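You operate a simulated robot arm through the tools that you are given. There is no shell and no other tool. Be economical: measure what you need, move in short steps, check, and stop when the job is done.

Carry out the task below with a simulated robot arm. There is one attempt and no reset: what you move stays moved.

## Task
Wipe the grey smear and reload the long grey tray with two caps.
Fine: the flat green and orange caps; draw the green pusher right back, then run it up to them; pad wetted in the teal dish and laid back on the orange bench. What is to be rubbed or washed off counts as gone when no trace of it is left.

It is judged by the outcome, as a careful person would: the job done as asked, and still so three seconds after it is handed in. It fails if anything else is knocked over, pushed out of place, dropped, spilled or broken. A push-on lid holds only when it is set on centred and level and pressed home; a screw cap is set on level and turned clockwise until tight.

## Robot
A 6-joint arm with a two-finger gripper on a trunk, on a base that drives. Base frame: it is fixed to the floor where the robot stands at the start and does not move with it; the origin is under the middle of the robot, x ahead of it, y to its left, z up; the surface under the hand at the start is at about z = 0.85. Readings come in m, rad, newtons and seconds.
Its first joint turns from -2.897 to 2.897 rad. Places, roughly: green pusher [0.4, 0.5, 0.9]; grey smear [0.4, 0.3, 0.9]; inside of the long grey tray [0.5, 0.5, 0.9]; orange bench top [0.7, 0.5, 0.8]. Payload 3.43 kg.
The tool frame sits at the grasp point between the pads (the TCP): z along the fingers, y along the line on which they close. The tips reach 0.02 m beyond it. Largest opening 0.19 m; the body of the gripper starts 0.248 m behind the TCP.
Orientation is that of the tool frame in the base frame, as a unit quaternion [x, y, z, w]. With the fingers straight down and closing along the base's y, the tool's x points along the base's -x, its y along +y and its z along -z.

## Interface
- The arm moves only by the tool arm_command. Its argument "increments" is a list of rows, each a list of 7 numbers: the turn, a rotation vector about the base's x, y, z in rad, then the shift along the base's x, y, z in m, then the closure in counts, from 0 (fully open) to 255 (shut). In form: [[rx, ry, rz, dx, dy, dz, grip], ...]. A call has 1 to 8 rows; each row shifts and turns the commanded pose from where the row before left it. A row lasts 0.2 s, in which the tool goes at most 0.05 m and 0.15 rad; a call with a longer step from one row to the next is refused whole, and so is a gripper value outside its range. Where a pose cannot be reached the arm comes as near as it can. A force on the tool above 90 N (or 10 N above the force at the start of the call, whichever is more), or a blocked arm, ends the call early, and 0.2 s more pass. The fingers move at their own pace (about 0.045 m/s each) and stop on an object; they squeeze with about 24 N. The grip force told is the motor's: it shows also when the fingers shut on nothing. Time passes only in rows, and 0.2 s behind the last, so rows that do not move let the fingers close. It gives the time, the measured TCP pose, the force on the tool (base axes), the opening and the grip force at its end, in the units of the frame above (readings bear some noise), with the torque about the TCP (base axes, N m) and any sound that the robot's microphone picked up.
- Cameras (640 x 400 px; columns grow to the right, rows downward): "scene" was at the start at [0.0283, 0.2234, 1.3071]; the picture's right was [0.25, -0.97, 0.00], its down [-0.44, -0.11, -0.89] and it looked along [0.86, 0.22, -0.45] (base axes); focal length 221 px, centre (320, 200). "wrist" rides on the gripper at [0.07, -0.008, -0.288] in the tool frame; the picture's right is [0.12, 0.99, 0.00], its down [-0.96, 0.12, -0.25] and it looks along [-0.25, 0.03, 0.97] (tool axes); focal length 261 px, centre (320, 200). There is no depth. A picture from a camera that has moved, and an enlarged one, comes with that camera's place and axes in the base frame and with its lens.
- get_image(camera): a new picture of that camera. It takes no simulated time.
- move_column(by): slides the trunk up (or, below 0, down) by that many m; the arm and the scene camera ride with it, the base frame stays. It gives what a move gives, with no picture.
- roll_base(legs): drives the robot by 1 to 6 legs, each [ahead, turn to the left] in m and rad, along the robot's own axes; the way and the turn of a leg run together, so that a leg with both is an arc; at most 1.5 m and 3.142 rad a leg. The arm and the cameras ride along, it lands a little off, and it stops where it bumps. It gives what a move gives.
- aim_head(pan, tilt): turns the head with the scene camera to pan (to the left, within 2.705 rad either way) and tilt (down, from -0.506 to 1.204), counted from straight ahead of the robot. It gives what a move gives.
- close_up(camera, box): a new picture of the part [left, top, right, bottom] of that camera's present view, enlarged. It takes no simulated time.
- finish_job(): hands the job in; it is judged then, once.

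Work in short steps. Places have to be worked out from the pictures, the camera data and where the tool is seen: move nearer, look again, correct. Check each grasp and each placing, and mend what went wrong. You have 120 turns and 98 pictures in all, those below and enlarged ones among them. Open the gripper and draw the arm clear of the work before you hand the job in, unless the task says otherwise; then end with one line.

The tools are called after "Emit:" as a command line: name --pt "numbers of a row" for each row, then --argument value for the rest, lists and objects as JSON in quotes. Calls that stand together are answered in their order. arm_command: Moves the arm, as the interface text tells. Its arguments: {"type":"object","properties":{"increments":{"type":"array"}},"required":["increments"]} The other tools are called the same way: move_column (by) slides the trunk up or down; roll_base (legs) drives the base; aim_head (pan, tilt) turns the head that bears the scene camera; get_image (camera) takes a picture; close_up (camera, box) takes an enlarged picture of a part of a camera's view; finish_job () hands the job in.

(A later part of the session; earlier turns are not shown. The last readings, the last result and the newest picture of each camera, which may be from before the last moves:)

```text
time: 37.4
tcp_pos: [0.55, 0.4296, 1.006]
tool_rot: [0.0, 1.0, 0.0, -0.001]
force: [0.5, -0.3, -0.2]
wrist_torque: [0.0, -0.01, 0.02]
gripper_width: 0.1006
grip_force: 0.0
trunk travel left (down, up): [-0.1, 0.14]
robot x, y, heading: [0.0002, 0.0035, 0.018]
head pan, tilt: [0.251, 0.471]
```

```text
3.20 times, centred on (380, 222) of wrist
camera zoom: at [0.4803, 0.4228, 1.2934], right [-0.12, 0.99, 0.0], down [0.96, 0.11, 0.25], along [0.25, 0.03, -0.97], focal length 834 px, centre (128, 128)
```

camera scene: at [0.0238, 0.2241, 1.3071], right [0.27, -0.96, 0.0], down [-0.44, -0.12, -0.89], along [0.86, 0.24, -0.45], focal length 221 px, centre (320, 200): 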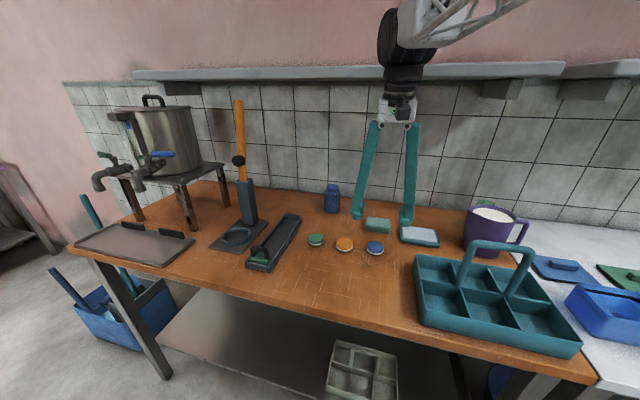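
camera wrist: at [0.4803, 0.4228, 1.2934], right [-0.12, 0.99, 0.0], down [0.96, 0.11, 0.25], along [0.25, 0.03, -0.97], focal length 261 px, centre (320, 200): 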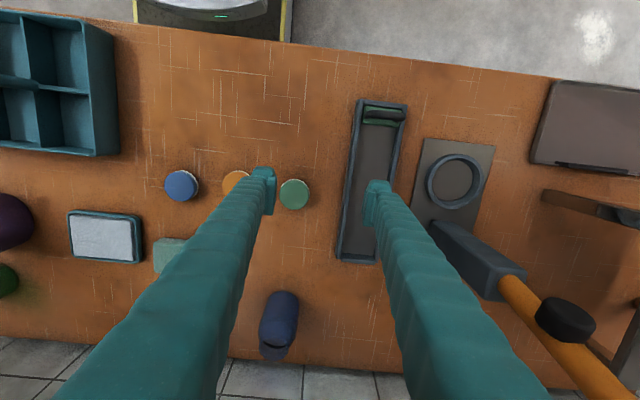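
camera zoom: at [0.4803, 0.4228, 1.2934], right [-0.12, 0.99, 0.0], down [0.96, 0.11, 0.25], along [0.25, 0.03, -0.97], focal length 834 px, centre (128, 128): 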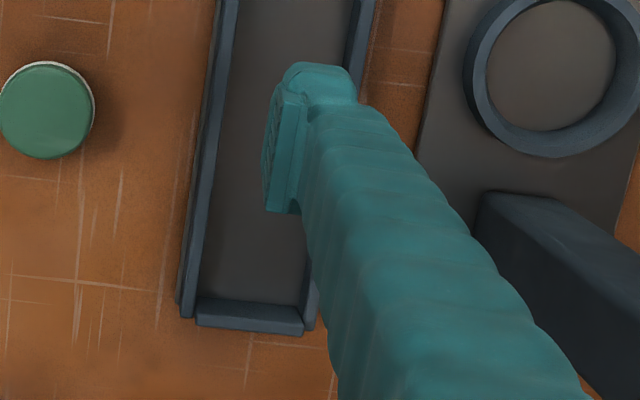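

Tray interior ≈ x 0.433–0.678, y 0.485–0.544, aligned with x; pusher sits at the near end with its arched handle across y. I turn the hand a quarter turn (closing along x) here, clear of the shelf, moving over the green cap.

Emit:
arm_command --pt "0 0 0.1428 0.005 -0.01 0 120" --pt "0 0 0.1428 0.005 -0.01 0 120" --pt "0 0 0.1428 0.005 -0.01 0 120" --pt "0 0 0.1428 0.005 -0.01 0 120" --pt "0 0 0.1428 0.005 0 0 120" --pt "0 0 0.1428 0.005 0 0 120" --pt "0 0 0.1428 0.003 0 0 120" --pt "0 0 0.1428 0 0 0 120"

Emit:
arm_command --pt "0 0 0.1428 0 0 0 140" --pt "0 0 0.1428 0 0 0 150" --pt "0 0 0.1428 0 0 -0.02 150" --pt "0 0 0 0 0 -0.03 150" --pt "0 0 0 0 0 0 150"

Emit:
get_image --camera "wrist"

Emit:
get_image --camera "scene"

```text
time: 39.1
tcp_pos: [0.5835, 0.3896, 1.006]
tool_rot: [-0.54, 0.842, 0.0, -0.001]
force: [0.0, -0.1, 0.0]
wrist_torque: [0.01, -0.02, -0.02]
gripper_width: 0.1006
grip_force: 0.2
trunk travel left (down, up): [-0.1, 0.14]
robot x, y, heading: [-0.0029, 0.0032, 0.017]
head pan, tilt: [0.251, 0.471]
```

```text
time: 40.4
tcp_pos: [0.5833, 0.3885, 0.9557]
tool_rot: [-0.706, 0.708, 0.0, -0.001]
force: [0.7, 0.3, -0.3]
wrist_torque: [-0.02, -0.01, -0.01]
gripper_width: 0.0784
grip_force: 0.1
trunk travel left (down, up): [-0.1, 0.14]
robot x, y, heading: [-0.0015, -0.0022, 0.021]
head pan, tilt: [0.251, 0.471]
```

```text
64 pictures are left
camera wrist: at [0.593, 0.3206, 1.2433], right [-0.99, -0.12, 0.0], down [-0.11, 0.96, 0.25], along [-0.03, 0.25, -0.97], focal length 261 px, centre (320, 200)
```

wrist: 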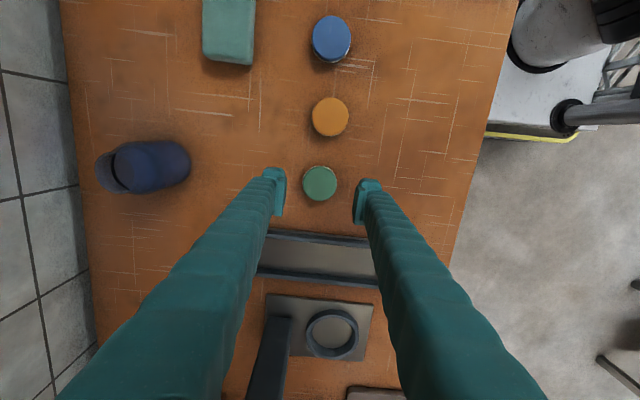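

```text
63 pictures are left
camera scene: at [0.0232, 0.2241, 1.3071], right [0.27, -0.96, 0.0], down [-0.44, -0.12, -0.89], along [0.86, 0.24, -0.45], focal length 221 px, centre (320, 200)
```

scene: 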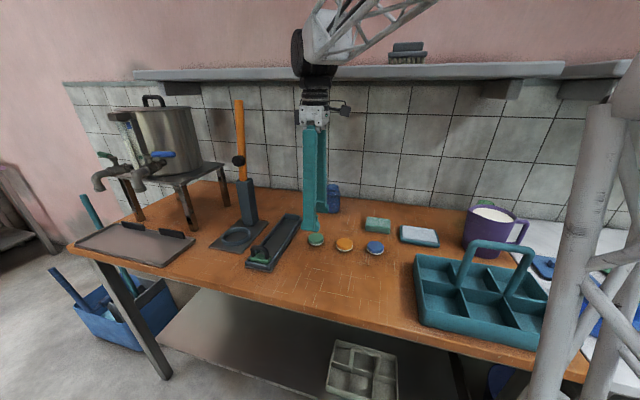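

The shelf brush is unmoved. I deal with the pusher first: move above its handle, near (0.447, 0.513).

Emit:
arm_command --pt "0 0 0 -0.02 0.02 0.03 150" --pt "0 0 0 -0.036 0.033 0 150" --pt "0 0 0 -0.036 0.033 0 160" --pt "0 0 0 -0.036 0.033 0 180" --pt "0 0 0 -0.008 0.005 0 180" --pt "0 0 0 0 0 0 180"

Emit:
close_up --camera "wrist" --box '[200, 100, 440, 250]'

Emit:
close_up --camera "scene" --box '[200, 190, 330, 290]'

```text
time: 41.8
tcp_pos: [0.447, 0.5156, 0.9869]
tool_rot: [-0.706, 0.708, 0.001, -0.001]
force: [-0.2, 0.0, 0.0]
wrist_torque: [-0.01, -0.01, 0.0]
gripper_width: 0.0561
grip_force: 0.0
trunk travel left (down, up): [-0.1, 0.14]
robot x, y, heading: [-0.0021, 0.0011, 0.024]
head pan, tilt: [0.251, 0.471]
```

```text
2.67 times, centred on (320, 175) of wrist
camera zoom: at [0.4565, 0.4461, 1.2745], right [-0.99, -0.12, 0.0], down [-0.11, 0.96, 0.25], along [-0.03, 0.25, -0.97], focal length 695 px, centre (320, 267)
```

zoom: 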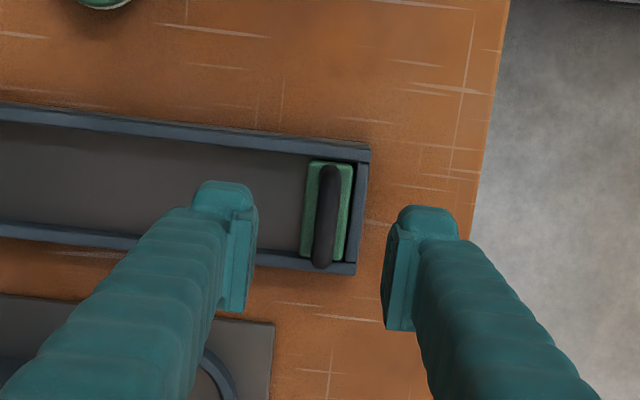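

```text
4.00 times, centred on (265, 240) of scene
camera zoom: at [0.0231, 0.2241, 1.3071], right [0.27, -0.96, 0.0], down [-0.44, -0.12, -0.89], along [0.86, 0.24, -0.45], focal length 885 px, centre (540, 40)
```

zoom: 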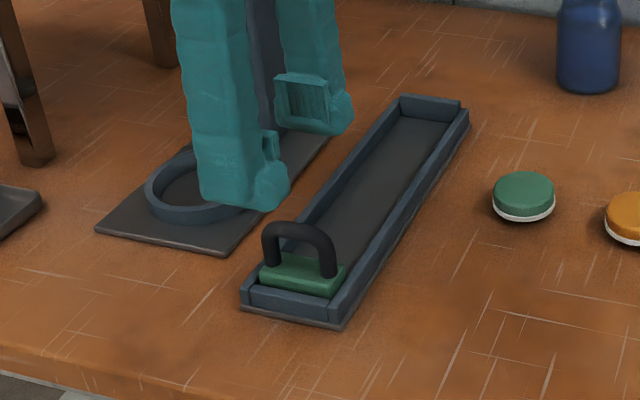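

Handle bar centred near (0.445, 0.511). I lower the fingers astride it to z 0.91 and close.

Emit:
arm_command --pt "0 0 0 -0.001 -0.003 -0.03 180" --pt "0 0 0 0 0 -0.03 180" --pt "0 0 0 0 0 -0.017 180" --pt "0 0 0 0 0 0 200" --pt "0 0 0 0 0 0 220" --pt "0 0 0 0 0 0 240" --pt "0 0 0 0 0 0 240" --pt "0 0 0 0 0 0 240"

Emit:
close_up --camera "scene" --box '[200, 190, 330, 290]'

```text
time: 43.5
tcp_pos: [0.4464, 0.5119, 0.911]
tool_rot: [-0.705, 0.709, 0.001, -0.001]
force: [-0.7, 0.4, -0.9]
wrist_torque: [0.03, 0.01, -0.03]
gripper_width: 0.0119
grip_force: 0.8
trunk travel left (down, up): [-0.1, 0.14]
robot x, y, heading: [-0.0003, 0.0007, 0.016]
head pan, tilt: [0.251, 0.471]
```

```text
4.00 times, centred on (265, 240) of scene
camera zoom: at [0.0231, 0.2242, 1.307], right [0.27, -0.96, 0.0], down [-0.44, -0.12, -0.89], along [0.86, 0.24, -0.45], focal length 885 px, centre (540, 40)
```

zoom: 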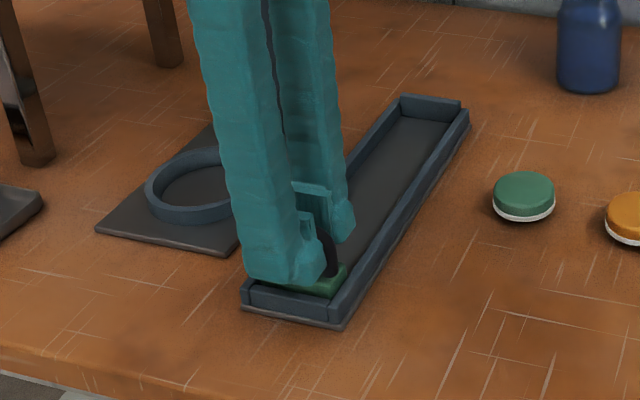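

Fingers straddle the bar (~12 mm). I squeeze fully, then draw −x in small steps watching the force.

Emit:
arm_command --pt "0 0 0 0 0 0 255" --pt "0 0 0 0 0 0 255" --pt "0 0 0 -0.003 0 0 255" --pt "0 0 0 -0.003 0 0 255"

```text
time: 44.5
tcp_pos: [0.4431, 0.5124, 0.911]
tool_rot: [-0.706, 0.708, -0.001, 0.002]
force: [32.2, 14.2, 6.9]
wrist_torque: [0.56, -0.2, 0.66]
gripper_width: 0.0084
grip_force: 41.6
trunk travel left (down, up): [-0.1, 0.14]
robot x, y, heading: [0.0004, 0.0034, 0.015]
head pan, tilt: [0.251, 0.471]
```

The pusher hits the back stop (32 N). I ease off, open and rise, then check.

Emit:
arm_command --pt "0 0 0 0.0025 0 0 255" --pt "0 0 0 0 0 0 215" --pt "0 0 0 0 0 0 190" --pt "0 0 0 0 0 0 180" --pt "0 0 0 0 0 0.04 180" --pt "0 0 0 0 0 0.04 180" --pt "0 0 0 0 0 0 180"

Emit:
close_up --camera "wrist" --box '[200, 100, 440, 250]'

Emit:
close_up --camera "scene" --box '[200, 190, 330, 290]'

```text
time: 46.1
tcp_pos: [0.4419, 0.512, 0.9891]
tool_rot: [-0.706, 0.708, 0.0, -0.001]
force: [-0.3, -0.7, 0.9]
wrist_torque: [0.02, 0.01, 0.01]
gripper_width: 0.056
grip_force: 0.0
trunk travel left (down, up): [-0.1, 0.14]
robot x, y, heading: [-0.0008, 0.0009, 0.019]
head pan, tilt: [0.251, 0.471]
```

```text
2.67 times, centred on (320, 175) of wrist
camera zoom: at [0.4512, 0.4409, 1.2772], right [-0.99, -0.12, 0.0], down [-0.11, 0.96, 0.25], along [-0.03, 0.25, -0.97], focal length 695 px, centre (320, 267)
```

zoom: 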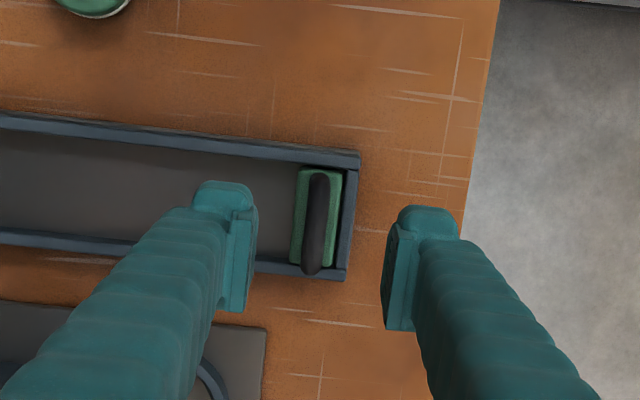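

```text
4.00 times, centred on (265, 240) of scene
camera zoom: at [0.0232, 0.2241, 1.3071], right [0.27, -0.96, 0.0], down [-0.44, -0.12, -0.89], along [0.86, 0.24, -0.45], focal length 885 px, centre (540, 40)
```

zoom: 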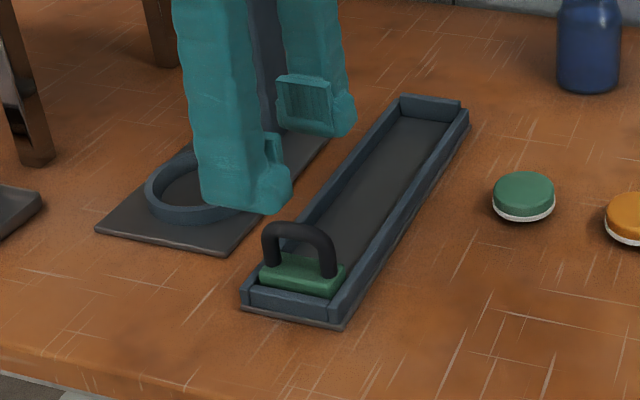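

Pusher is right back, tray unmoved. Now the green cap at (0.585, 0.391): move over it.

Emit:
arm_command --pt "0 0 0 0.036 -0.03 0 180" --pt "0 0 0 0.036 -0.03 0 160" --pt "0 0 0 0.036 -0.03 0 150" --pt "0 0 0 0.035 -0.031 0 150" --pt "0 0 0 0 0 -0.04 150" --pt "0 0 0 0 0 -0.02 150" --pt "0 0 0 0 0 0 150"

Emit:
close_up --camera "wrist" --box '[240, 130, 400, 230]'

```text
time: 47.8
tcp_pos: [0.5854, 0.3901, 0.9274]
tool_rot: [-0.706, 0.708, 0.001, -0.001]
force: [0.1, 0.6, 1.1]
wrist_torque: [-0.03, -0.02, 0.0]
gripper_width: 0.0783
grip_force: 0.0
trunk travel left (down, up): [-0.1, 0.14]
robot x, y, heading: [-0.0016, 0.0027, 0.019]
head pan, tilt: [0.251, 0.471]
```

```text
4.00 times, centred on (320, 180) of wrist
camera zoom: at [0.5945, 0.3198, 1.2165], right [-0.99, -0.12, 0.0], down [-0.11, 0.96, 0.25], along [-0.03, 0.25, -0.97], focal length 1043 px, centre (320, 280)
```

zoom: 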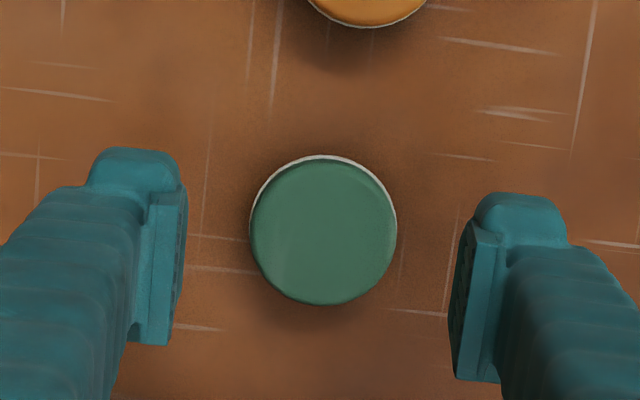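

Cap centre (0.585, 0.392), diameter ≈ 0.05. Descend to 0.875 and close.

Emit:
arm_command --pt "0 0 0 0 0.0015 -0.03 150" --pt "0 0 0 0 0 -0.022 150" --pt "0 0 0 0 0 0 165" --pt "0 0 0 0 0 0 180" --pt "0 0 0 0 0 0 195" --pt "0 0 0 0 0 0 205" --pt "0 0 0 0 0 0 205"

Emit:
close_up --camera "wrist" --box '[240, 130, 400, 230]'

```text
time: 49.4
tcp_pos: [0.5841, 0.392, 0.8773]
tool_rot: [-0.706, 0.708, 0.0, -0.001]
force: [-0.5, -0.2, 0.1]
wrist_torque: [0.02, -0.02, 0.0]
gripper_width: 0.0458
grip_force: 24.2
trunk travel left (down, up): [-0.1, 0.14]
robot x, y, heading: [0.0001, 0.003, 0.02]
head pan, tilt: [0.251, 0.471]
```

```text
4.00 times, centred on (320, 180) of wrist
camera zoom: at [0.5941, 0.3215, 1.1654], right [-0.99, -0.12, 0.0], down [-0.11, 0.96, 0.25], along [-0.03, 0.25, -0.97], focal length 1043 px, centre (320, 280)
```

zoom: 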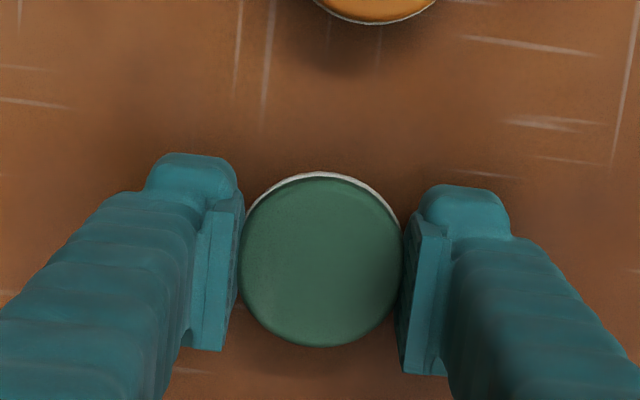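

Green cap gripped (46 mm), centred. Lift and carry above the tray at (0.615, 0.515).

Emit:
arm_command --pt "0 0 0 0 0 0.03 205" --pt "0 0 0 0 0 0.03 205" --pt "0 0 0 0.01 0.04 0 205" --pt "0 0 0 0.01 0.04 0 205" --pt "0 0 0 0.011 0.043 0 205" --pt "0 0 0 0 0 -0.015 205" --pt "0 0 0 0 0 0 205"

Emit:
close_up --camera "wrist" --box '[220, 120, 420, 245]'

Emit:
close_up --camera "scene" --box '[200, 170, 330, 290]'

```text
time: 51.0
tcp_pos: [0.619, 0.5148, 0.9228]
tool_rot: [-0.706, 0.708, 0.0, 0.001]
force: [-0.2, -0.4, 0.0]
wrist_torque: [-0.01, 0.0, -0.04]
gripper_width: 0.046
grip_force: 24.1
trunk travel left (down, up): [-0.1, 0.14]
robot x, y, heading: [0.0003, 0.0001, 0.021]
head pan, tilt: [0.251, 0.471]
```

```text
3.20 times, centred on (320, 182) of wrist
camera zoom: at [0.6269, 0.4437, 1.2103], right [-0.99, -0.12, 0.0], down [-0.11, 0.96, 0.25], along [-0.03, 0.25, -0.97], focal length 834 px, centre (320, 256)
```

zoom: 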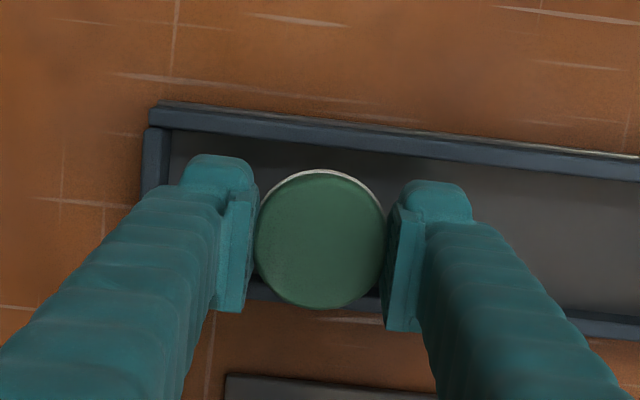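

```text
3.33 times, centred on (265, 230) of scene
camera zoom: at [0.0232, 0.2242, 1.307], right [0.27, -0.96, 0.0], down [-0.44, -0.12, -0.89], along [0.86, 0.24, -0.45], focal length 737 px, centre (503, 100)
```

zoom: 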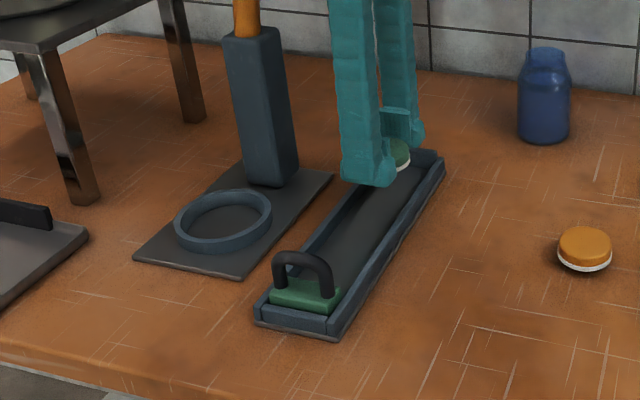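

Aligned: tray inner y 0.485–0.543, cap at 0.515. I lower it gently to the tray floor.

Emit:
arm_command --pt "0 0 0 -0.002 0 -0.02 205" --pt "0 0 0 0 0 -0.012 205" --pt "0 0 0 0 0 -0.005 205" --pt "0 0 0 0 0 0 205"

Emit:
close_up --camera "wrist" --box '[220, 120, 420, 245]'

```text
time: 52.0
tcp_pos: [0.6155, 0.5129, 0.8851]
tool_rot: [-0.706, 0.708, 0.001, 0.0]
force: [0.2, -0.3, -0.6]
wrist_torque: [0.0, -0.01, -0.01]
gripper_width: 0.0459
grip_force: 24.2
trunk travel left (down, up): [-0.1, 0.14]
robot x, y, heading: [-0.0026, -0.0026, 0.01]
head pan, tilt: [0.251, 0.471]
```

```text
3.20 times, centred on (320, 182) of wrist
camera zoom: at [0.6244, 0.4434, 1.1726], right [-0.99, -0.12, 0.0], down [-0.11, 0.96, 0.25], along [-0.03, 0.25, -0.97], focal length 834 px, centre (320, 256)
```

zoom: 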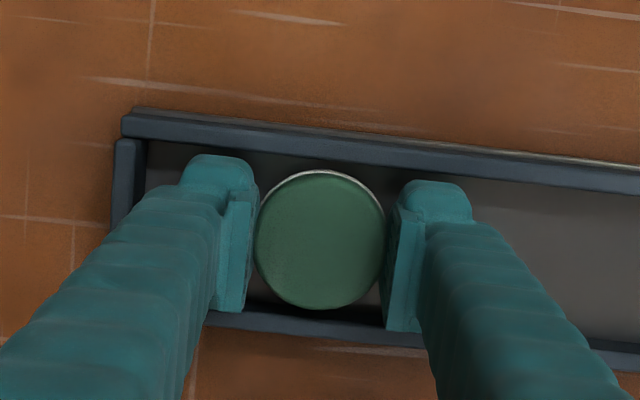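

It's within the walls. Lower a few more mm to contact.

Emit:
arm_command --pt "0 0 0 0 0.001 -0.002 205" --pt "0 0 0 0 0 -0.0015 205"

```text
time: 52.5
tcp_pos: [0.6149, 0.5142, 0.8832]
tool_rot: [-0.706, 0.709, 0.0, 0.001]
force: [0.4, -1.4, 20.6]
wrist_torque: [-0.14, -0.02, -0.02]
gripper_width: 0.0461
grip_force: 23.9
trunk travel left (down, up): [-0.1, 0.14]
robot x, y, heading: [0.0003, -0.0005, 0.014]
head pan, tilt: [0.251, 0.471]
```

Contact on the tray floor. Open slightly (to ~0.066 m) and rise.

Emit:
arm_command --pt "0 0 0 0 0 0.001 185" --pt "0 0 0 0 0 0 170" --pt "0 0 0 0 0 0 168" --pt "0 0 0 0 0 0.02 168" --pt "0 0 0 0 0 0.04 168" --pt "0 0 0 0 0 0.01 168"

Emit:
close_up --camera "wrist" --box '[220, 120, 420, 245]'

```text
time: 54.0
tcp_pos: [0.6142, 0.5152, 0.9503]
tool_rot: [-0.706, 0.708, 0.0, -0.001]
force: [0.2, -0.1, 0.3]
wrist_torque: [0.0, 0.0, 0.01]
gripper_width: 0.0646
grip_force: 0.0
trunk travel left (down, up): [-0.1, 0.14]
robot x, y, heading: [-0.0015, -0.0002, 0.018]
head pan, tilt: [0.251, 0.471]
```

```text
3.20 times, centred on (320, 182) of wrist
camera zoom: at [0.6234, 0.4449, 1.2388], right [-0.99, -0.12, 0.0], down [-0.11, 0.96, 0.25], along [-0.03, 0.25, -0.97], focal length 834 px, centre (320, 256)
```

zoom: 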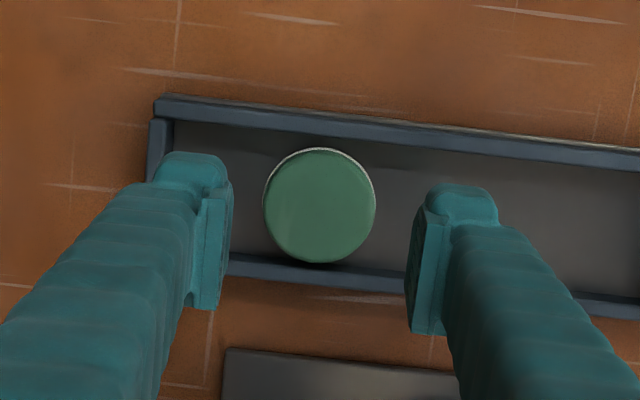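

Green cap lies flat in the tray. Now to the orange cap at (0.581, 0.299).

Emit:
arm_command --pt "0 0 0 -0.005 -0.04 0 160" --pt "0 0 0 -0.007 -0.044 0 150" --pt "0 0 0 -0.007 -0.044 0 150" --pt "0 0 0 -0.007 -0.044 0 150" --pt "0 0 0 -0.007 -0.044 0 150" --pt "0 0 0 0 0 -0.023 150" --pt "0 0 0 0 0 0 150"

Emit:
close_up --camera "wrist" --box '[240, 130, 400, 230]'

```text
time: 55.5
tcp_pos: [0.5795, 0.2997, 0.9273]
tool_rot: [-0.707, 0.708, 0.0, 0.001]
force: [0.1, 0.2, 0.1]
wrist_torque: [-0.02, -0.03, -0.04]
gripper_width: 0.0782
grip_force: 0.1
trunk travel left (down, up): [-0.1, 0.14]
robot x, y, heading: [-0.0017, -0.0004, 0.02]
head pan, tilt: [0.251, 0.471]
```

```text
4.00 times, centred on (320, 180) of wrist
camera zoom: at [0.5895, 0.2294, 1.216], right [-0.99, -0.12, 0.0], down [-0.11, 0.96, 0.25], along [-0.03, 0.25, -0.97], focal length 1043 px, centre (320, 280)
```

zoom: 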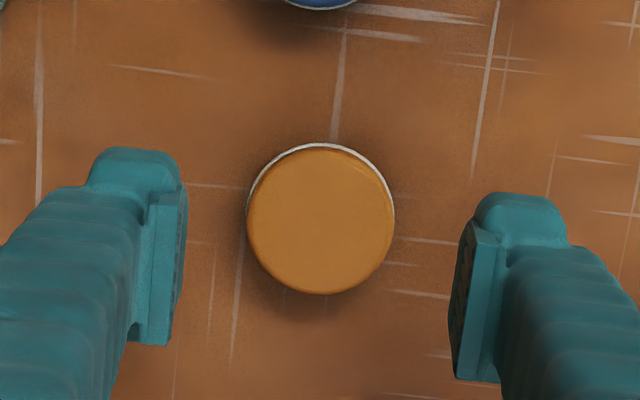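

Cap is about 2.5 mm toward −y; correct, descend and grip.

Emit:
arm_command --pt "0 0 0 0 -0.0025 -0.03 150" --pt "0 0 0 0 0 -0.021 150" --pt "0 0 0 0 0 0 165" --pt "0 0 0 0 0 0 180" --pt "0 0 0 0 0 0 195" --pt "0 0 0 0 0 0 205" --pt "0 0 0 0 0 0 205"

Emit:
close_up --camera "wrist" --box '[240, 130, 400, 230]'

```text
time: 57.1
tcp_pos: [0.5796, 0.2964, 0.8776]
tool_rot: [-0.706, 0.708, 0.001, -0.001]
force: [-0.1, 1.0, -0.2]
wrist_torque: [0.0, 0.02, -0.05]
gripper_width: 0.0458
grip_force: 24.1
trunk travel left (down, up): [-0.1, 0.14]
robot x, y, heading: [0.0008, 0.0, 0.021]
head pan, tilt: [0.251, 0.471]
```

```text
4.00 times, centred on (320, 180) of wrist
camera zoom: at [0.5887, 0.2272, 1.166], right [-0.99, -0.12, 0.0], down [-0.11, 0.96, 0.25], along [-0.03, 0.25, -0.97], focal length 1043 px, centre (320, 280)
```

zoom: 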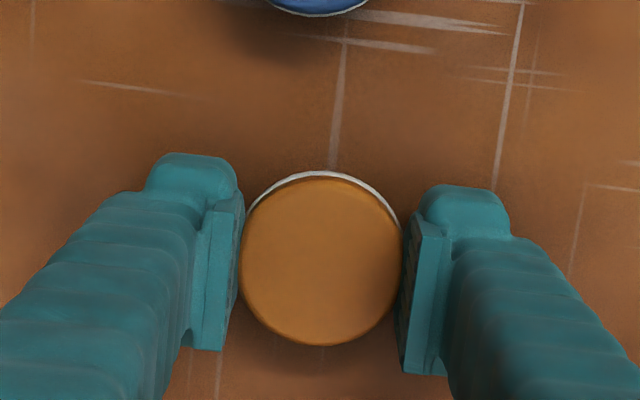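

Same centring as before. Lift and carry to (0.53, 0.5145) in the tray.

Emit:
arm_command --pt "0 0 0 0 0 0.03 205" --pt "0 0 0 0 0.02 0.03 205" --pt "0 0 0 -0.01 0.045 0 205" --pt "0 0 0 -0.01 0.045 0 205" --pt "0 0 0 -0.01 0.045 0 205" --pt "0 0 0 -0.01 0.045 0 205" --pt "0 0 0 -0.01 0.0175 0 205" --pt "0 0 0 0 0 0 205"

Emit:
arm_command --pt "0 0 0 0 0 -0.03 205" --pt "0 0 0 0 0 -0.018 205" --pt "0 0 0 0 0 0 205"

Emit:
close_up --camera "wrist" --box '[220, 120, 420, 245]'

```text
time: 59.0
tcp_pos: [0.5308, 0.5124, 0.9375]
tool_rot: [-0.706, 0.708, 0.0, 0.0]
force: [-0.7, -0.3, -0.7]
wrist_torque: [0.0, 0.0, 0.02]
gripper_width: 0.0459
grip_force: 24.0
trunk travel left (down, up): [-0.1, 0.14]
robot x, y, heading: [-0.0046, -0.0, 0.018]
head pan, tilt: [0.251, 0.471]
```

```text
time: 59.8
tcp_pos: [0.5313, 0.5127, 0.8911]
tool_rot: [-0.706, 0.708, 0.0, 0.0]
force: [0.2, -0.2, -0.1]
wrist_torque: [-0.03, 0.03, -0.03]
gripper_width: 0.0457
grip_force: 23.9
trunk travel left (down, up): [-0.1, 0.14]
robot x, y, heading: [-0.0023, 0.0005, 0.021]
head pan, tilt: [0.251, 0.471]
```

```text
3.20 times, centred on (320, 182) of wrist
camera zoom: at [0.5406, 0.4436, 1.1788], right [-0.99, -0.12, 0.0], down [-0.11, 0.96, 0.25], along [-0.03, 0.25, -0.97], focal length 834 px, centre (320, 256)
```

zoom: 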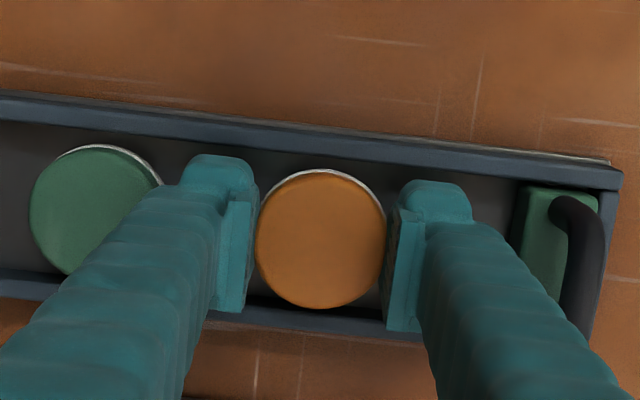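

Good fit, clear of the green cap and the pusher. Lower to the floor.

Emit:
arm_command --pt "0 0 0 0 0.001 -0.004 205" --pt "0 0 0 0 0 -0.003 205" --pt "0 0 0 0 0 -0.0015 205"

```text
time: 60.5
tcp_pos: [0.532, 0.5147, 0.8828]
tool_rot: [-0.706, 0.708, 0.001, 0.002]
force: [0.9, 0.7, 10.0]
wrist_torque: [0.01, -0.04, -0.02]
gripper_width: 0.0458
grip_force: 24.0
trunk travel left (down, up): [-0.1, 0.14]
robot x, y, heading: [-0.0027, -0.0014, 0.023]
head pan, tilt: [0.251, 0.471]
```

Contact. Open slightly, rise, and look.

Emit:
arm_command --pt "0 0 0 0 0 0.001 185" --pt "0 0 0 0 0 0 172" --pt "0 0 0 0 0 0 170" --pt "0 0 0 0 0 0.02 170" --pt "0 0 0 0 0 0.04 170" --pt "0 0 0 0 0 0.04 170" --pt "0 0 0 0 0 0 170"

Emit:
get_image --camera "wrist"

Emit:
close_up --camera "scene" --box '[200, 190, 330, 290]'

```text
time: 62.1
tcp_pos: [0.5319, 0.5137, 0.9817]
tool_rot: [-0.706, 0.708, 0.001, -0.001]
force: [-0.1, 0.0, 0.2]
wrist_torque: [0.0, 0.05, -0.01]
gripper_width: 0.0635
grip_force: 0.1
trunk travel left (down, up): [-0.1, 0.14]
robot x, y, heading: [-0.003, -0.0031, 0.017]
head pan, tilt: [0.251, 0.471]
```

```text
48 pictures are left
camera wrist: at [0.5407, 0.444, 1.27], right [-0.99, -0.12, 0.0], down [-0.11, 0.96, 0.25], along [-0.03, 0.25, -0.97], focal length 261 px, centre (320, 200)
```

wrist: 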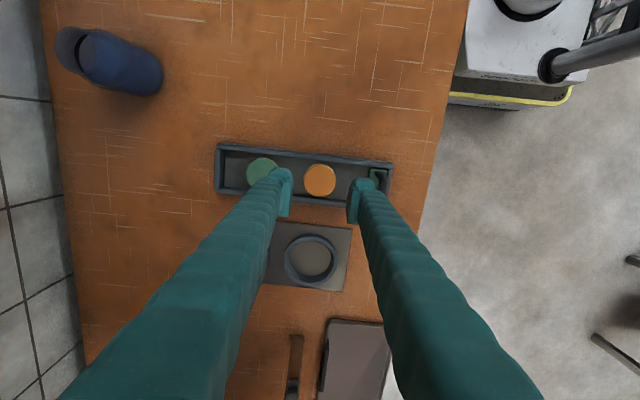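

```text
4.00 times, centred on (265, 240) of scene
camera zoom: at [0.0232, 0.2242, 1.3071], right [0.27, -0.96, 0.0], down [-0.44, -0.12, -0.89], along [0.86, 0.24, -0.45], focal length 885 px, centre (540, 40)
```

zoom: 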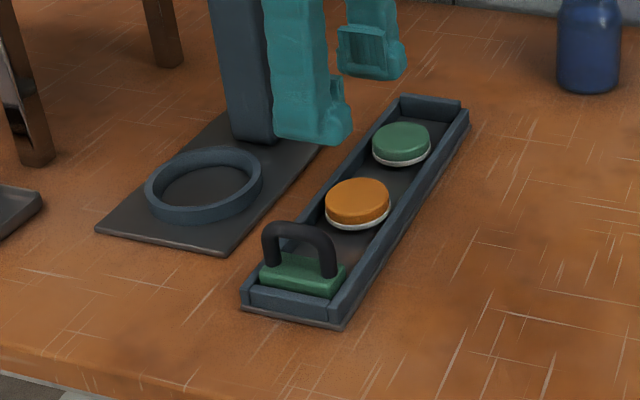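

Both caps are flat in the tray. Now back to the pusher handle at (0.443, 0.512).

Emit:
arm_command --pt "0 0 0 -0.04 0 0.005 175" --pt "0 0 0 -0.04 -0.001 0 180" --pt "0 0 0 -0.009 0 0 180" --pt "0 0 0 0 0 -0.03 180" --pt "0 0 0 0 0 -0.03 180" --pt "0 0 0 0 0 -0.018 200" --pt "0 0 0 0 0 0 225" --pt "0 0 0 0 0 0 255"

Emit:
arm_command --pt "0 0 0 0 0 0 255" --pt "0 0 0 0 0 0 255" --pt "0 0 0 0 0 0 255"

Emit:
close_up --camera "wrist" --box '[200, 100, 440, 250]'

```text
time: 64.0
tcp_pos: [0.4448, 0.5133, 0.9083]
tool_rot: [-0.706, 0.708, 0.0, 0.0]
force: [5.7, 2.2, -1.6]
wrist_torque: [0.13, 0.0, 0.36]
gripper_width: 0.0085
grip_force: 17.8
trunk travel left (down, up): [-0.1, 0.14]
robot x, y, heading: [0.0012, 0.0015, 0.015]
head pan, tilt: [0.251, 0.471]
```

```text
time: 64.8
tcp_pos: [0.4441, 0.5132, 0.9088]
tool_rot: [-0.706, 0.708, -0.001, 0.001]
force: [10.8, 3.1, -4.1]
wrist_torque: [0.28, 0.01, 0.65]
gripper_width: 0.0078
grip_force: 41.8
trunk travel left (down, up): [-0.1, 0.14]
robot x, y, heading: [-0.0007, 0.0015, 0.019]
head pan, tilt: [0.251, 0.471]
```

```text
2.67 times, centred on (320, 175) of wrist
camera zoom: at [0.4532, 0.4434, 1.1965], right [-0.99, -0.12, 0.0], down [-0.11, 0.96, 0.25], along [-0.03, 0.25, -0.97], focal length 695 px, centre (320, 267)
```

zoom: 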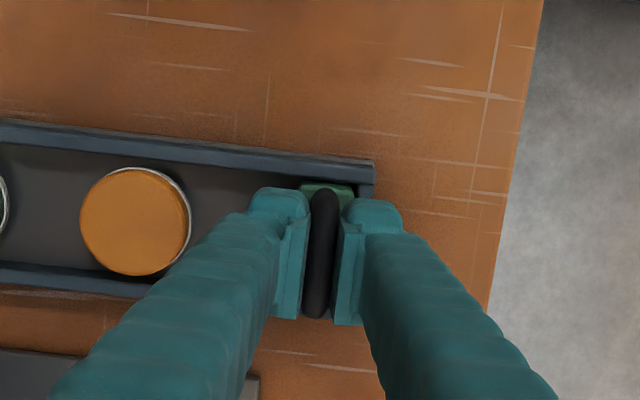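

Handle gripped. I run the pusher forward in small steps.

Emit:
arm_command --pt "0 0 0 0.01 0 0 255" --pt "0 0 0 0.01 0 0 255" --pt "0 0 0 0.01 0 0 255" --pt "0 0 0 0.01 0 0 255" --pt "0 0 0 0.01 0 0 255" --pt "0 0 0 0 0 0 255"

Emit:
close_up --camera "wrist" --box '[160, 100, 400, 250]'

Emit:
close_up --camera "scene" --box '[200, 190, 330, 290]'

```text
time: 66.2
tcp_pos: [0.4935, 0.514, 0.9098]
tool_rot: [-0.706, 0.708, -0.001, -0.001]
force: [-2.1, -17.0, -29.3]
wrist_torque: [0.22, -0.02, 0.68]
gripper_width: 0.0079
grip_force: 42.2
trunk travel left (down, up): [-0.1, 0.14]
robot x, y, heading: [-0.0009, -0.0014, 0.021]
head pan, tilt: [0.251, 0.471]
```

```text
2.67 times, centred on (280, 175) of wrist
camera zoom: at [0.5027, 0.444, 1.1967], right [-0.99, -0.12, 0.0], down [-0.11, 0.96, 0.25], along [-0.03, 0.24, -0.97], focal length 695 px, centre (427, 267)
```

zoom: 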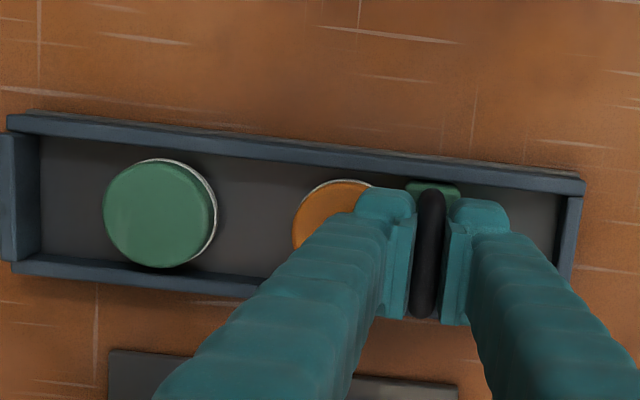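

```text
4.00 times, centred on (265, 240) of scene
camera zoom: at [0.0238, 0.2242, 1.3067], right [0.27, -0.96, 0.0], down [-0.44, -0.12, -0.89], along [0.86, 0.24, -0.45], focal length 885 px, centre (540, 40)
```

zoom: 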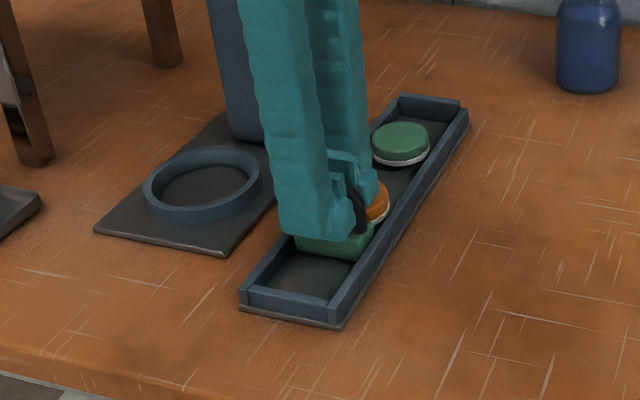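

Pusher has reached the orange cap; side loads appeared (y −17, z −29 N), so I trim the pose by 1–1.5 mm and continue.

Emit:
arm_command --pt "0 0 0 0 -0.0015 -0.0015 255" --pt "0 0 0 0.008 0 0 255" --pt "0 0 0 0.008 0 0 255" --pt "0 0 0 0.008 0 0 255"

```text
time: 67.2
tcp_pos: [0.5185, 0.5123, 0.9081]
tool_rot: [-0.707, 0.708, 0.001, -0.001]
force: [-1.1, -5.7, -23.2]
wrist_torque: [-0.22, -0.03, 0.46]
gripper_width: 0.0078
grip_force: 41.8
trunk travel left (down, up): [-0.1, 0.14]
robot x, y, heading: [-0.0033, -0.0011, 0.016]
head pan, tilt: [0.251, 0.471]
```

Emit:
arm_command --pt "0 0 0 0 0 -0.0015 255" --pt "0 0 0 0.008 0 0 255" --pt "0 0 0 0.008 0 0 255" --pt "0 0 0 0 0 0 255"

Emit:
close_up --camera "wrist" --box '[160, 100, 400, 250]'

Emit:
close_up --camera "scene" --box '[200, 190, 330, 290]'

```text
time: 68.2
tcp_pos: [0.532, 0.5134, 0.9084]
tool_rot: [-0.707, 0.707, 0.001, 0.001]
force: [-1.0, 3.2, 2.7]
wrist_torque: [0.48, 0.02, 0.54]
gripper_width: 0.0079
grip_force: 41.6
trunk travel left (down, up): [-0.1, 0.14]
robot x, y, heading: [-0.0009, -0.0022, 0.017]
head pan, tilt: [0.251, 0.471]
```

```text
2.67 times, centred on (280, 175) of wrist
camera zoom: at [0.5418, 0.4432, 1.1966], right [-0.99, -0.12, 0.0], down [-0.11, 0.96, 0.25], along [-0.03, 0.25, -0.97], focal length 695 px, centre (427, 267)
```

zoom: 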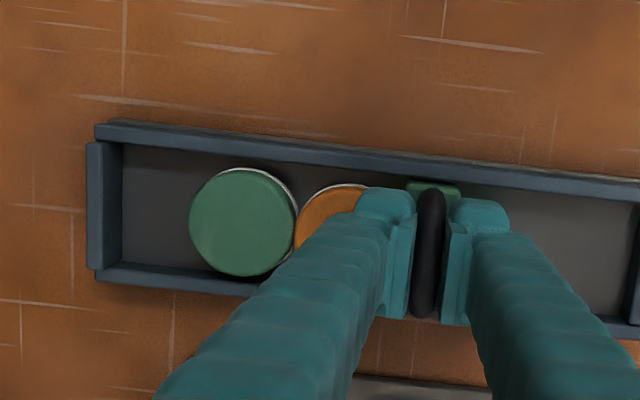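

```text
4.00 times, centred on (265, 240) of scene
camera zoom: at [0.023, 0.2241, 1.3072], right [0.27, -0.96, 0.0], down [-0.44, -0.12, -0.89], along [0.86, 0.24, -0.45], focal length 885 px, centre (540, 40)
```

zoom: 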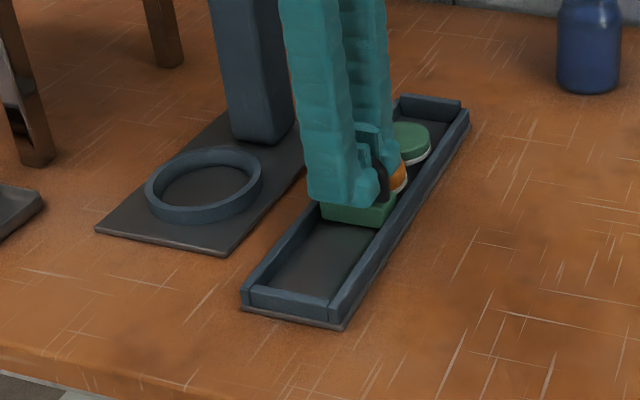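

All three are in contact; about 3 cm remain to the far end. I continue, slowing at the end.

Emit:
arm_command --pt "0 0 0 0.008 0 0 255" --pt "0 0 0 0.008 0 0 255" --pt "0 0 0 0.006 0 0 255" --pt "0 0 0 0.003 0 0 255" --pt "0 0 0 0 0 0 255"

Emit:
close_up --camera "wrist" --box '[160, 100, 400, 250]'

```text
time: 69.3
tcp_pos: [0.5563, 0.5119, 0.9091]
tool_rot: [-0.706, 0.708, 0.0, 0.001]
force: [-2.1, 7.6, 28.6]
wrist_torque: [0.03, 0.0, 0.55]
gripper_width: 0.0079
grip_force: 42.1
trunk travel left (down, up): [-0.1, 0.14]
robot x, y, heading: [0.0026, -0.0001, 0.017]
head pan, tilt: [0.251, 0.471]
```

```text
2.67 times, centred on (280, 175) of wrist
camera zoom: at [0.5659, 0.4431, 1.1964], right [-0.99, -0.12, 0.0], down [-0.11, 0.96, 0.25], along [-0.03, 0.25, -0.97], focal length 695 px, centre (427, 267)
```

zoom: 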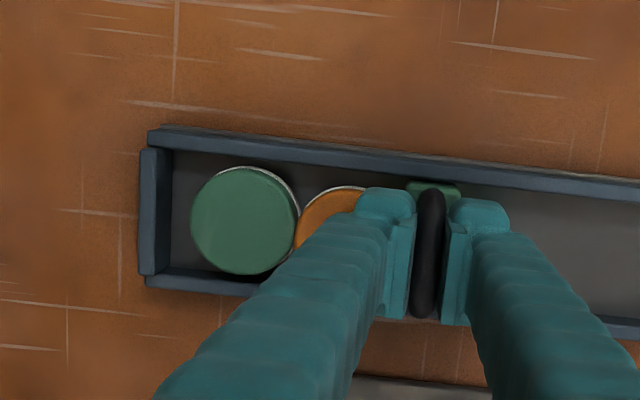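

About 8 mm left; raise 1 mm to relieve the vertical load and go on in 2 mm steps.

Emit:
arm_command --pt "0 0 0 0.002 0 0.0012 255" --pt "0 0 0 0.002 0 0 255" --pt "0 0 0 0.002 0 0 255" --pt "0 0 0 0 0 0 255"

Emit:
close_up --camera "wrist" --box '[160, 100, 400, 250]'

```text
time: 70.3
tcp_pos: [0.5639, 0.5129, 0.9094]
tool_rot: [0.707, -0.707, -0.001, -0.001]
force: [-1.6, 18.4, 20.7]
wrist_torque: [0.04, -0.02, 0.49]
gripper_width: 0.0078
grip_force: 41.7
trunk travel left (down, up): [-0.1, 0.14]
robot x, y, heading: [-0.0013, -0.0018, 0.016]
head pan, tilt: [0.251, 0.471]
```

```text
2.67 times, centred on (280, 175) of wrist
camera zoom: at [0.5722, 0.4433, 1.1963], right [-0.99, -0.12, 0.0], down [-0.11, 0.96, 0.25], along [-0.03, 0.25, -0.97], focal length 695 px, centre (427, 267)
```

zoom: 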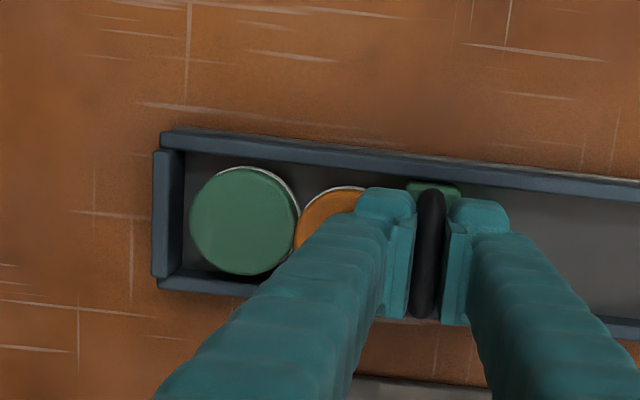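

A couple of mm remain; 1.5 mm steps until the stop, trimming y and z.

Emit:
arm_command --pt "0 0 0 0.0015 0.001 0.001 255" --pt "0 0 0 0.0015 0 0 255" --pt "0 0 0 0 0 0 255"

```text
time: 71.2
tcp_pos: [0.5663, 0.5126, 0.9084]
tool_rot: [-0.706, 0.709, 0.0, -0.002]
force: [-2.3, 14.9, -3.3]
wrist_torque: [0.51, -0.01, 0.61]
gripper_width: 0.0076
grip_force: 41.5
trunk travel left (down, up): [-0.1, 0.14]
robot x, y, heading: [0.0031, 0.0022, 0.019]
head pan, tilt: [0.251, 0.471]
```

Emit:
arm_command --pt "0 0 0 0.0015 0.0007 0 255" --pt "0 0 0 0.001 0 0 255"

Emit:
close_up --camera "wrist" --box '[200, 120, 360, 220]'

```text
time: 71.8
tcp_pos: [0.5702, 0.5128, 0.9081]
tool_rot: [-0.706, 0.709, -0.002, -0.002]
force: [-1.9, 3.6, -11.2]
wrist_torque: [-0.06, -0.06, 0.7]
gripper_width: 0.0079
grip_force: 41.5
trunk travel left (down, up): [-0.1, 0.14]
robot x, y, heading: [-0.0006, -0.0018, 0.025]
head pan, tilt: [0.251, 0.471]
```

```text
4.00 times, centred on (280, 170) of wrist
camera zoom: at [0.5793, 0.444, 1.1964], right [-0.99, -0.12, 0.0], down [-0.11, 0.96, 0.25], along [-0.03, 0.24, -0.97], focal length 1043 px, centre (480, 320)
```

zoom: 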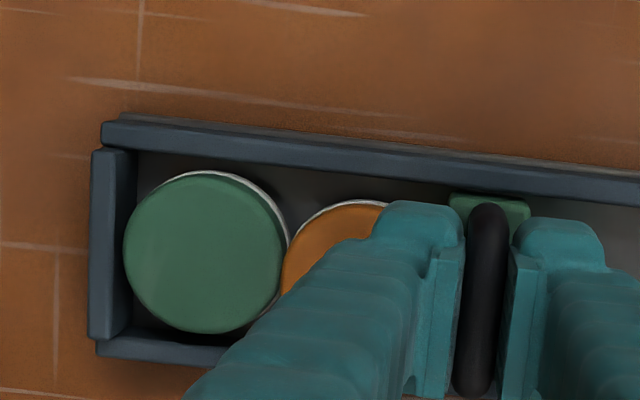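

Nearly at the end wall; a few more 1 mm steps until x force rises.

Emit:
arm_command --pt "0 0 0 0.001 0 -0.0005 255" --pt "0 0 0 0.001 0 0 255" --pt "0 0 0 0 0 0 255"

```text
time: 72.5
tcp_pos: [0.5712, 0.5138, 0.9086]
tool_rot: [-0.705, 0.709, 0.0, -0.001]
force: [-2.1, -17.1, -10.1]
wrist_torque: [0.07, -0.06, 0.66]
gripper_width: 0.0079
grip_force: 41.4
trunk travel left (down, up): [-0.1, 0.14]
robot x, y, heading: [0.0004, 0.0025, 0.022]
head pan, tilt: [0.251, 0.471]
```

Emit:
arm_command --pt "0 0 0 0.001 -0.0007 -0.0003 255" --pt "0 0 0 0.001 0 0 255" --pt "0 0 0 0 0 0 255"

Emit:
close_up --camera "wrist" --box '[200, 120, 360, 220]'

```text
time: 73.3
tcp_pos: [0.5718, 0.5122, 0.9083]
tool_rot: [-0.707, 0.708, 0.001, -0.001]
force: [-7.6, -19.6, -1.3]
wrist_torque: [-0.5, -0.01, 0.58]
gripper_width: 0.0077
grip_force: 41.3
trunk travel left (down, up): [-0.1, 0.14]
robot x, y, heading: [-0.0001, 0.0002, 0.021]
head pan, tilt: [0.251, 0.471]
```

```text
4.00 times, centred on (280, 170) of wrist
camera zoom: at [0.5822, 0.4434, 1.1963], right [-0.99, -0.12, 0.0], down [-0.11, 0.96, 0.25], along [-0.03, 0.25, -0.97], focal length 1043 px, centre (480, 320)
```

zoom: 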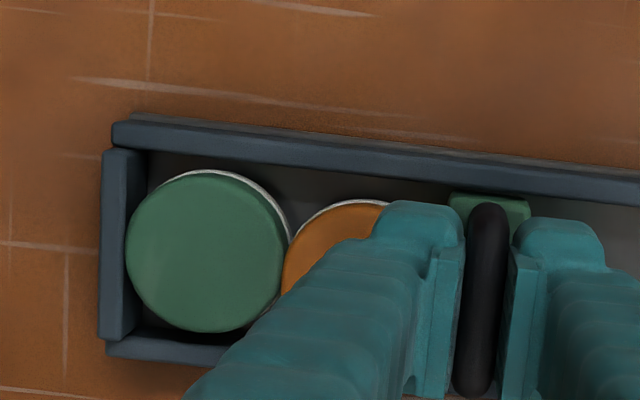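

x force now rises: everything is snug against the far end. I release the handle without dragging it, rise, and inspect.

Emit:
arm_command --pt "0 0 0 0 0.0007 0 235" --pt "0 0 0 0 0 0 210" --pt "0 0 0 0 0 0 190" --pt "0 0 0 0 0 0 185" --pt "0 0 0 0 0 0.04 185" --pt "0 0 0 0 0 0.04 185" --pt "0 0 0 -0.02 0 0.02 185" --pt "0 0 0 -0.04 -0.02 0 185"

Emit:
arm_command --pt "0 0 0 -0.03 -0.04 0.02 185" --pt "0 0 0 -0.03 -0.04 0.02 185" --pt "0 0 0 -0.03 -0.04 0 185" --pt "0 0 0 0 -0.04 0 150" --pt "0 0 0 0 0 0 120"

Emit:
close_up --camera "scene" --box '[200, 170, 330, 290]'

Emit:
get_image --camera "scene"

Emit:
get_image --camera "wrist"

```text
time: 75.2
tcp_pos: [0.5125, 0.495, 1.0068]
tool_rot: [-0.707, 0.708, 0.0, -0.002]
force: [0.8, 0.7, -1.0]
wrist_torque: [-0.16, 0.19, 0.0]
gripper_width: 0.0523
grip_force: 0.1
trunk travel left (down, up): [-0.1, 0.14]
robot x, y, heading: [-0.0012, -0.0004, 0.022]
head pan, tilt: [0.251, 0.471]
```

```text
refused: row 1 steps farther than a row can; nothing moved
```

```text
3.33 times, centred on (265, 230) of scene
camera zoom: at [0.0238, 0.2246, 1.307], right [0.27, -0.96, 0.0], down [-0.44, -0.12, -0.89], along [0.86, 0.24, -0.46], focal length 737 px, centre (503, 100)
```

zoom: 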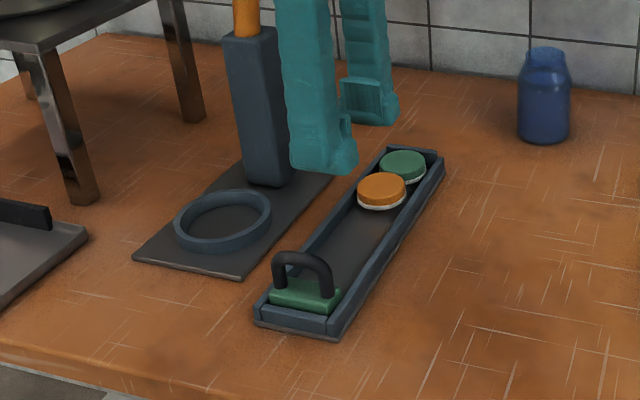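

```text
36 pictures are left
camera scene: at [0.0238, 0.2246, 1.307], right [0.27, -0.96, 0.0], down [-0.44, -0.12, -0.89], along [0.86, 0.24, -0.46], focal length 221 px, centre (320, 200)
```

scene: 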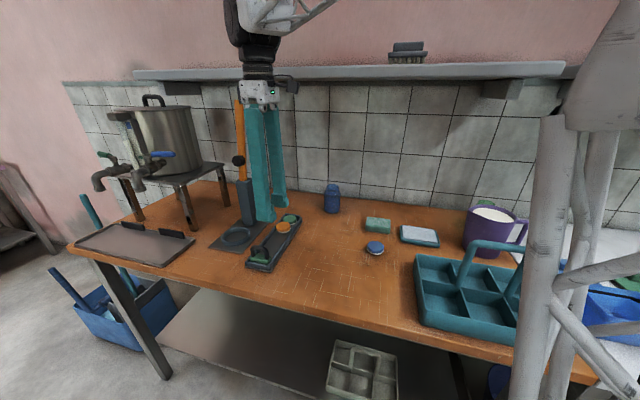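

```text
35 pictures are left
camera wrist: at [0.5226, 0.4251, 1.2941], right [-0.99, -0.12, 0.0], down [-0.11, 0.96, 0.25], along [-0.03, 0.24, -0.97], focal length 261 px, centre (320, 200)
```

wrist: 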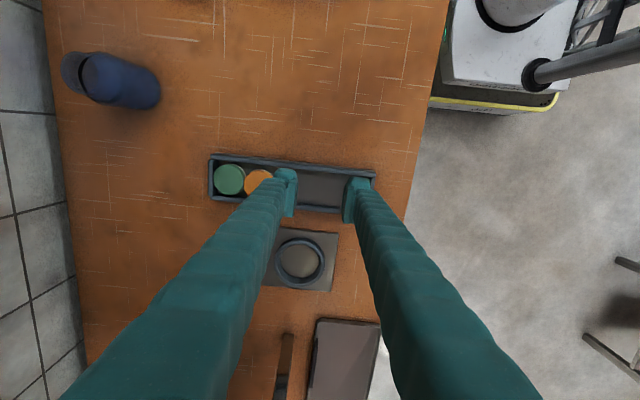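

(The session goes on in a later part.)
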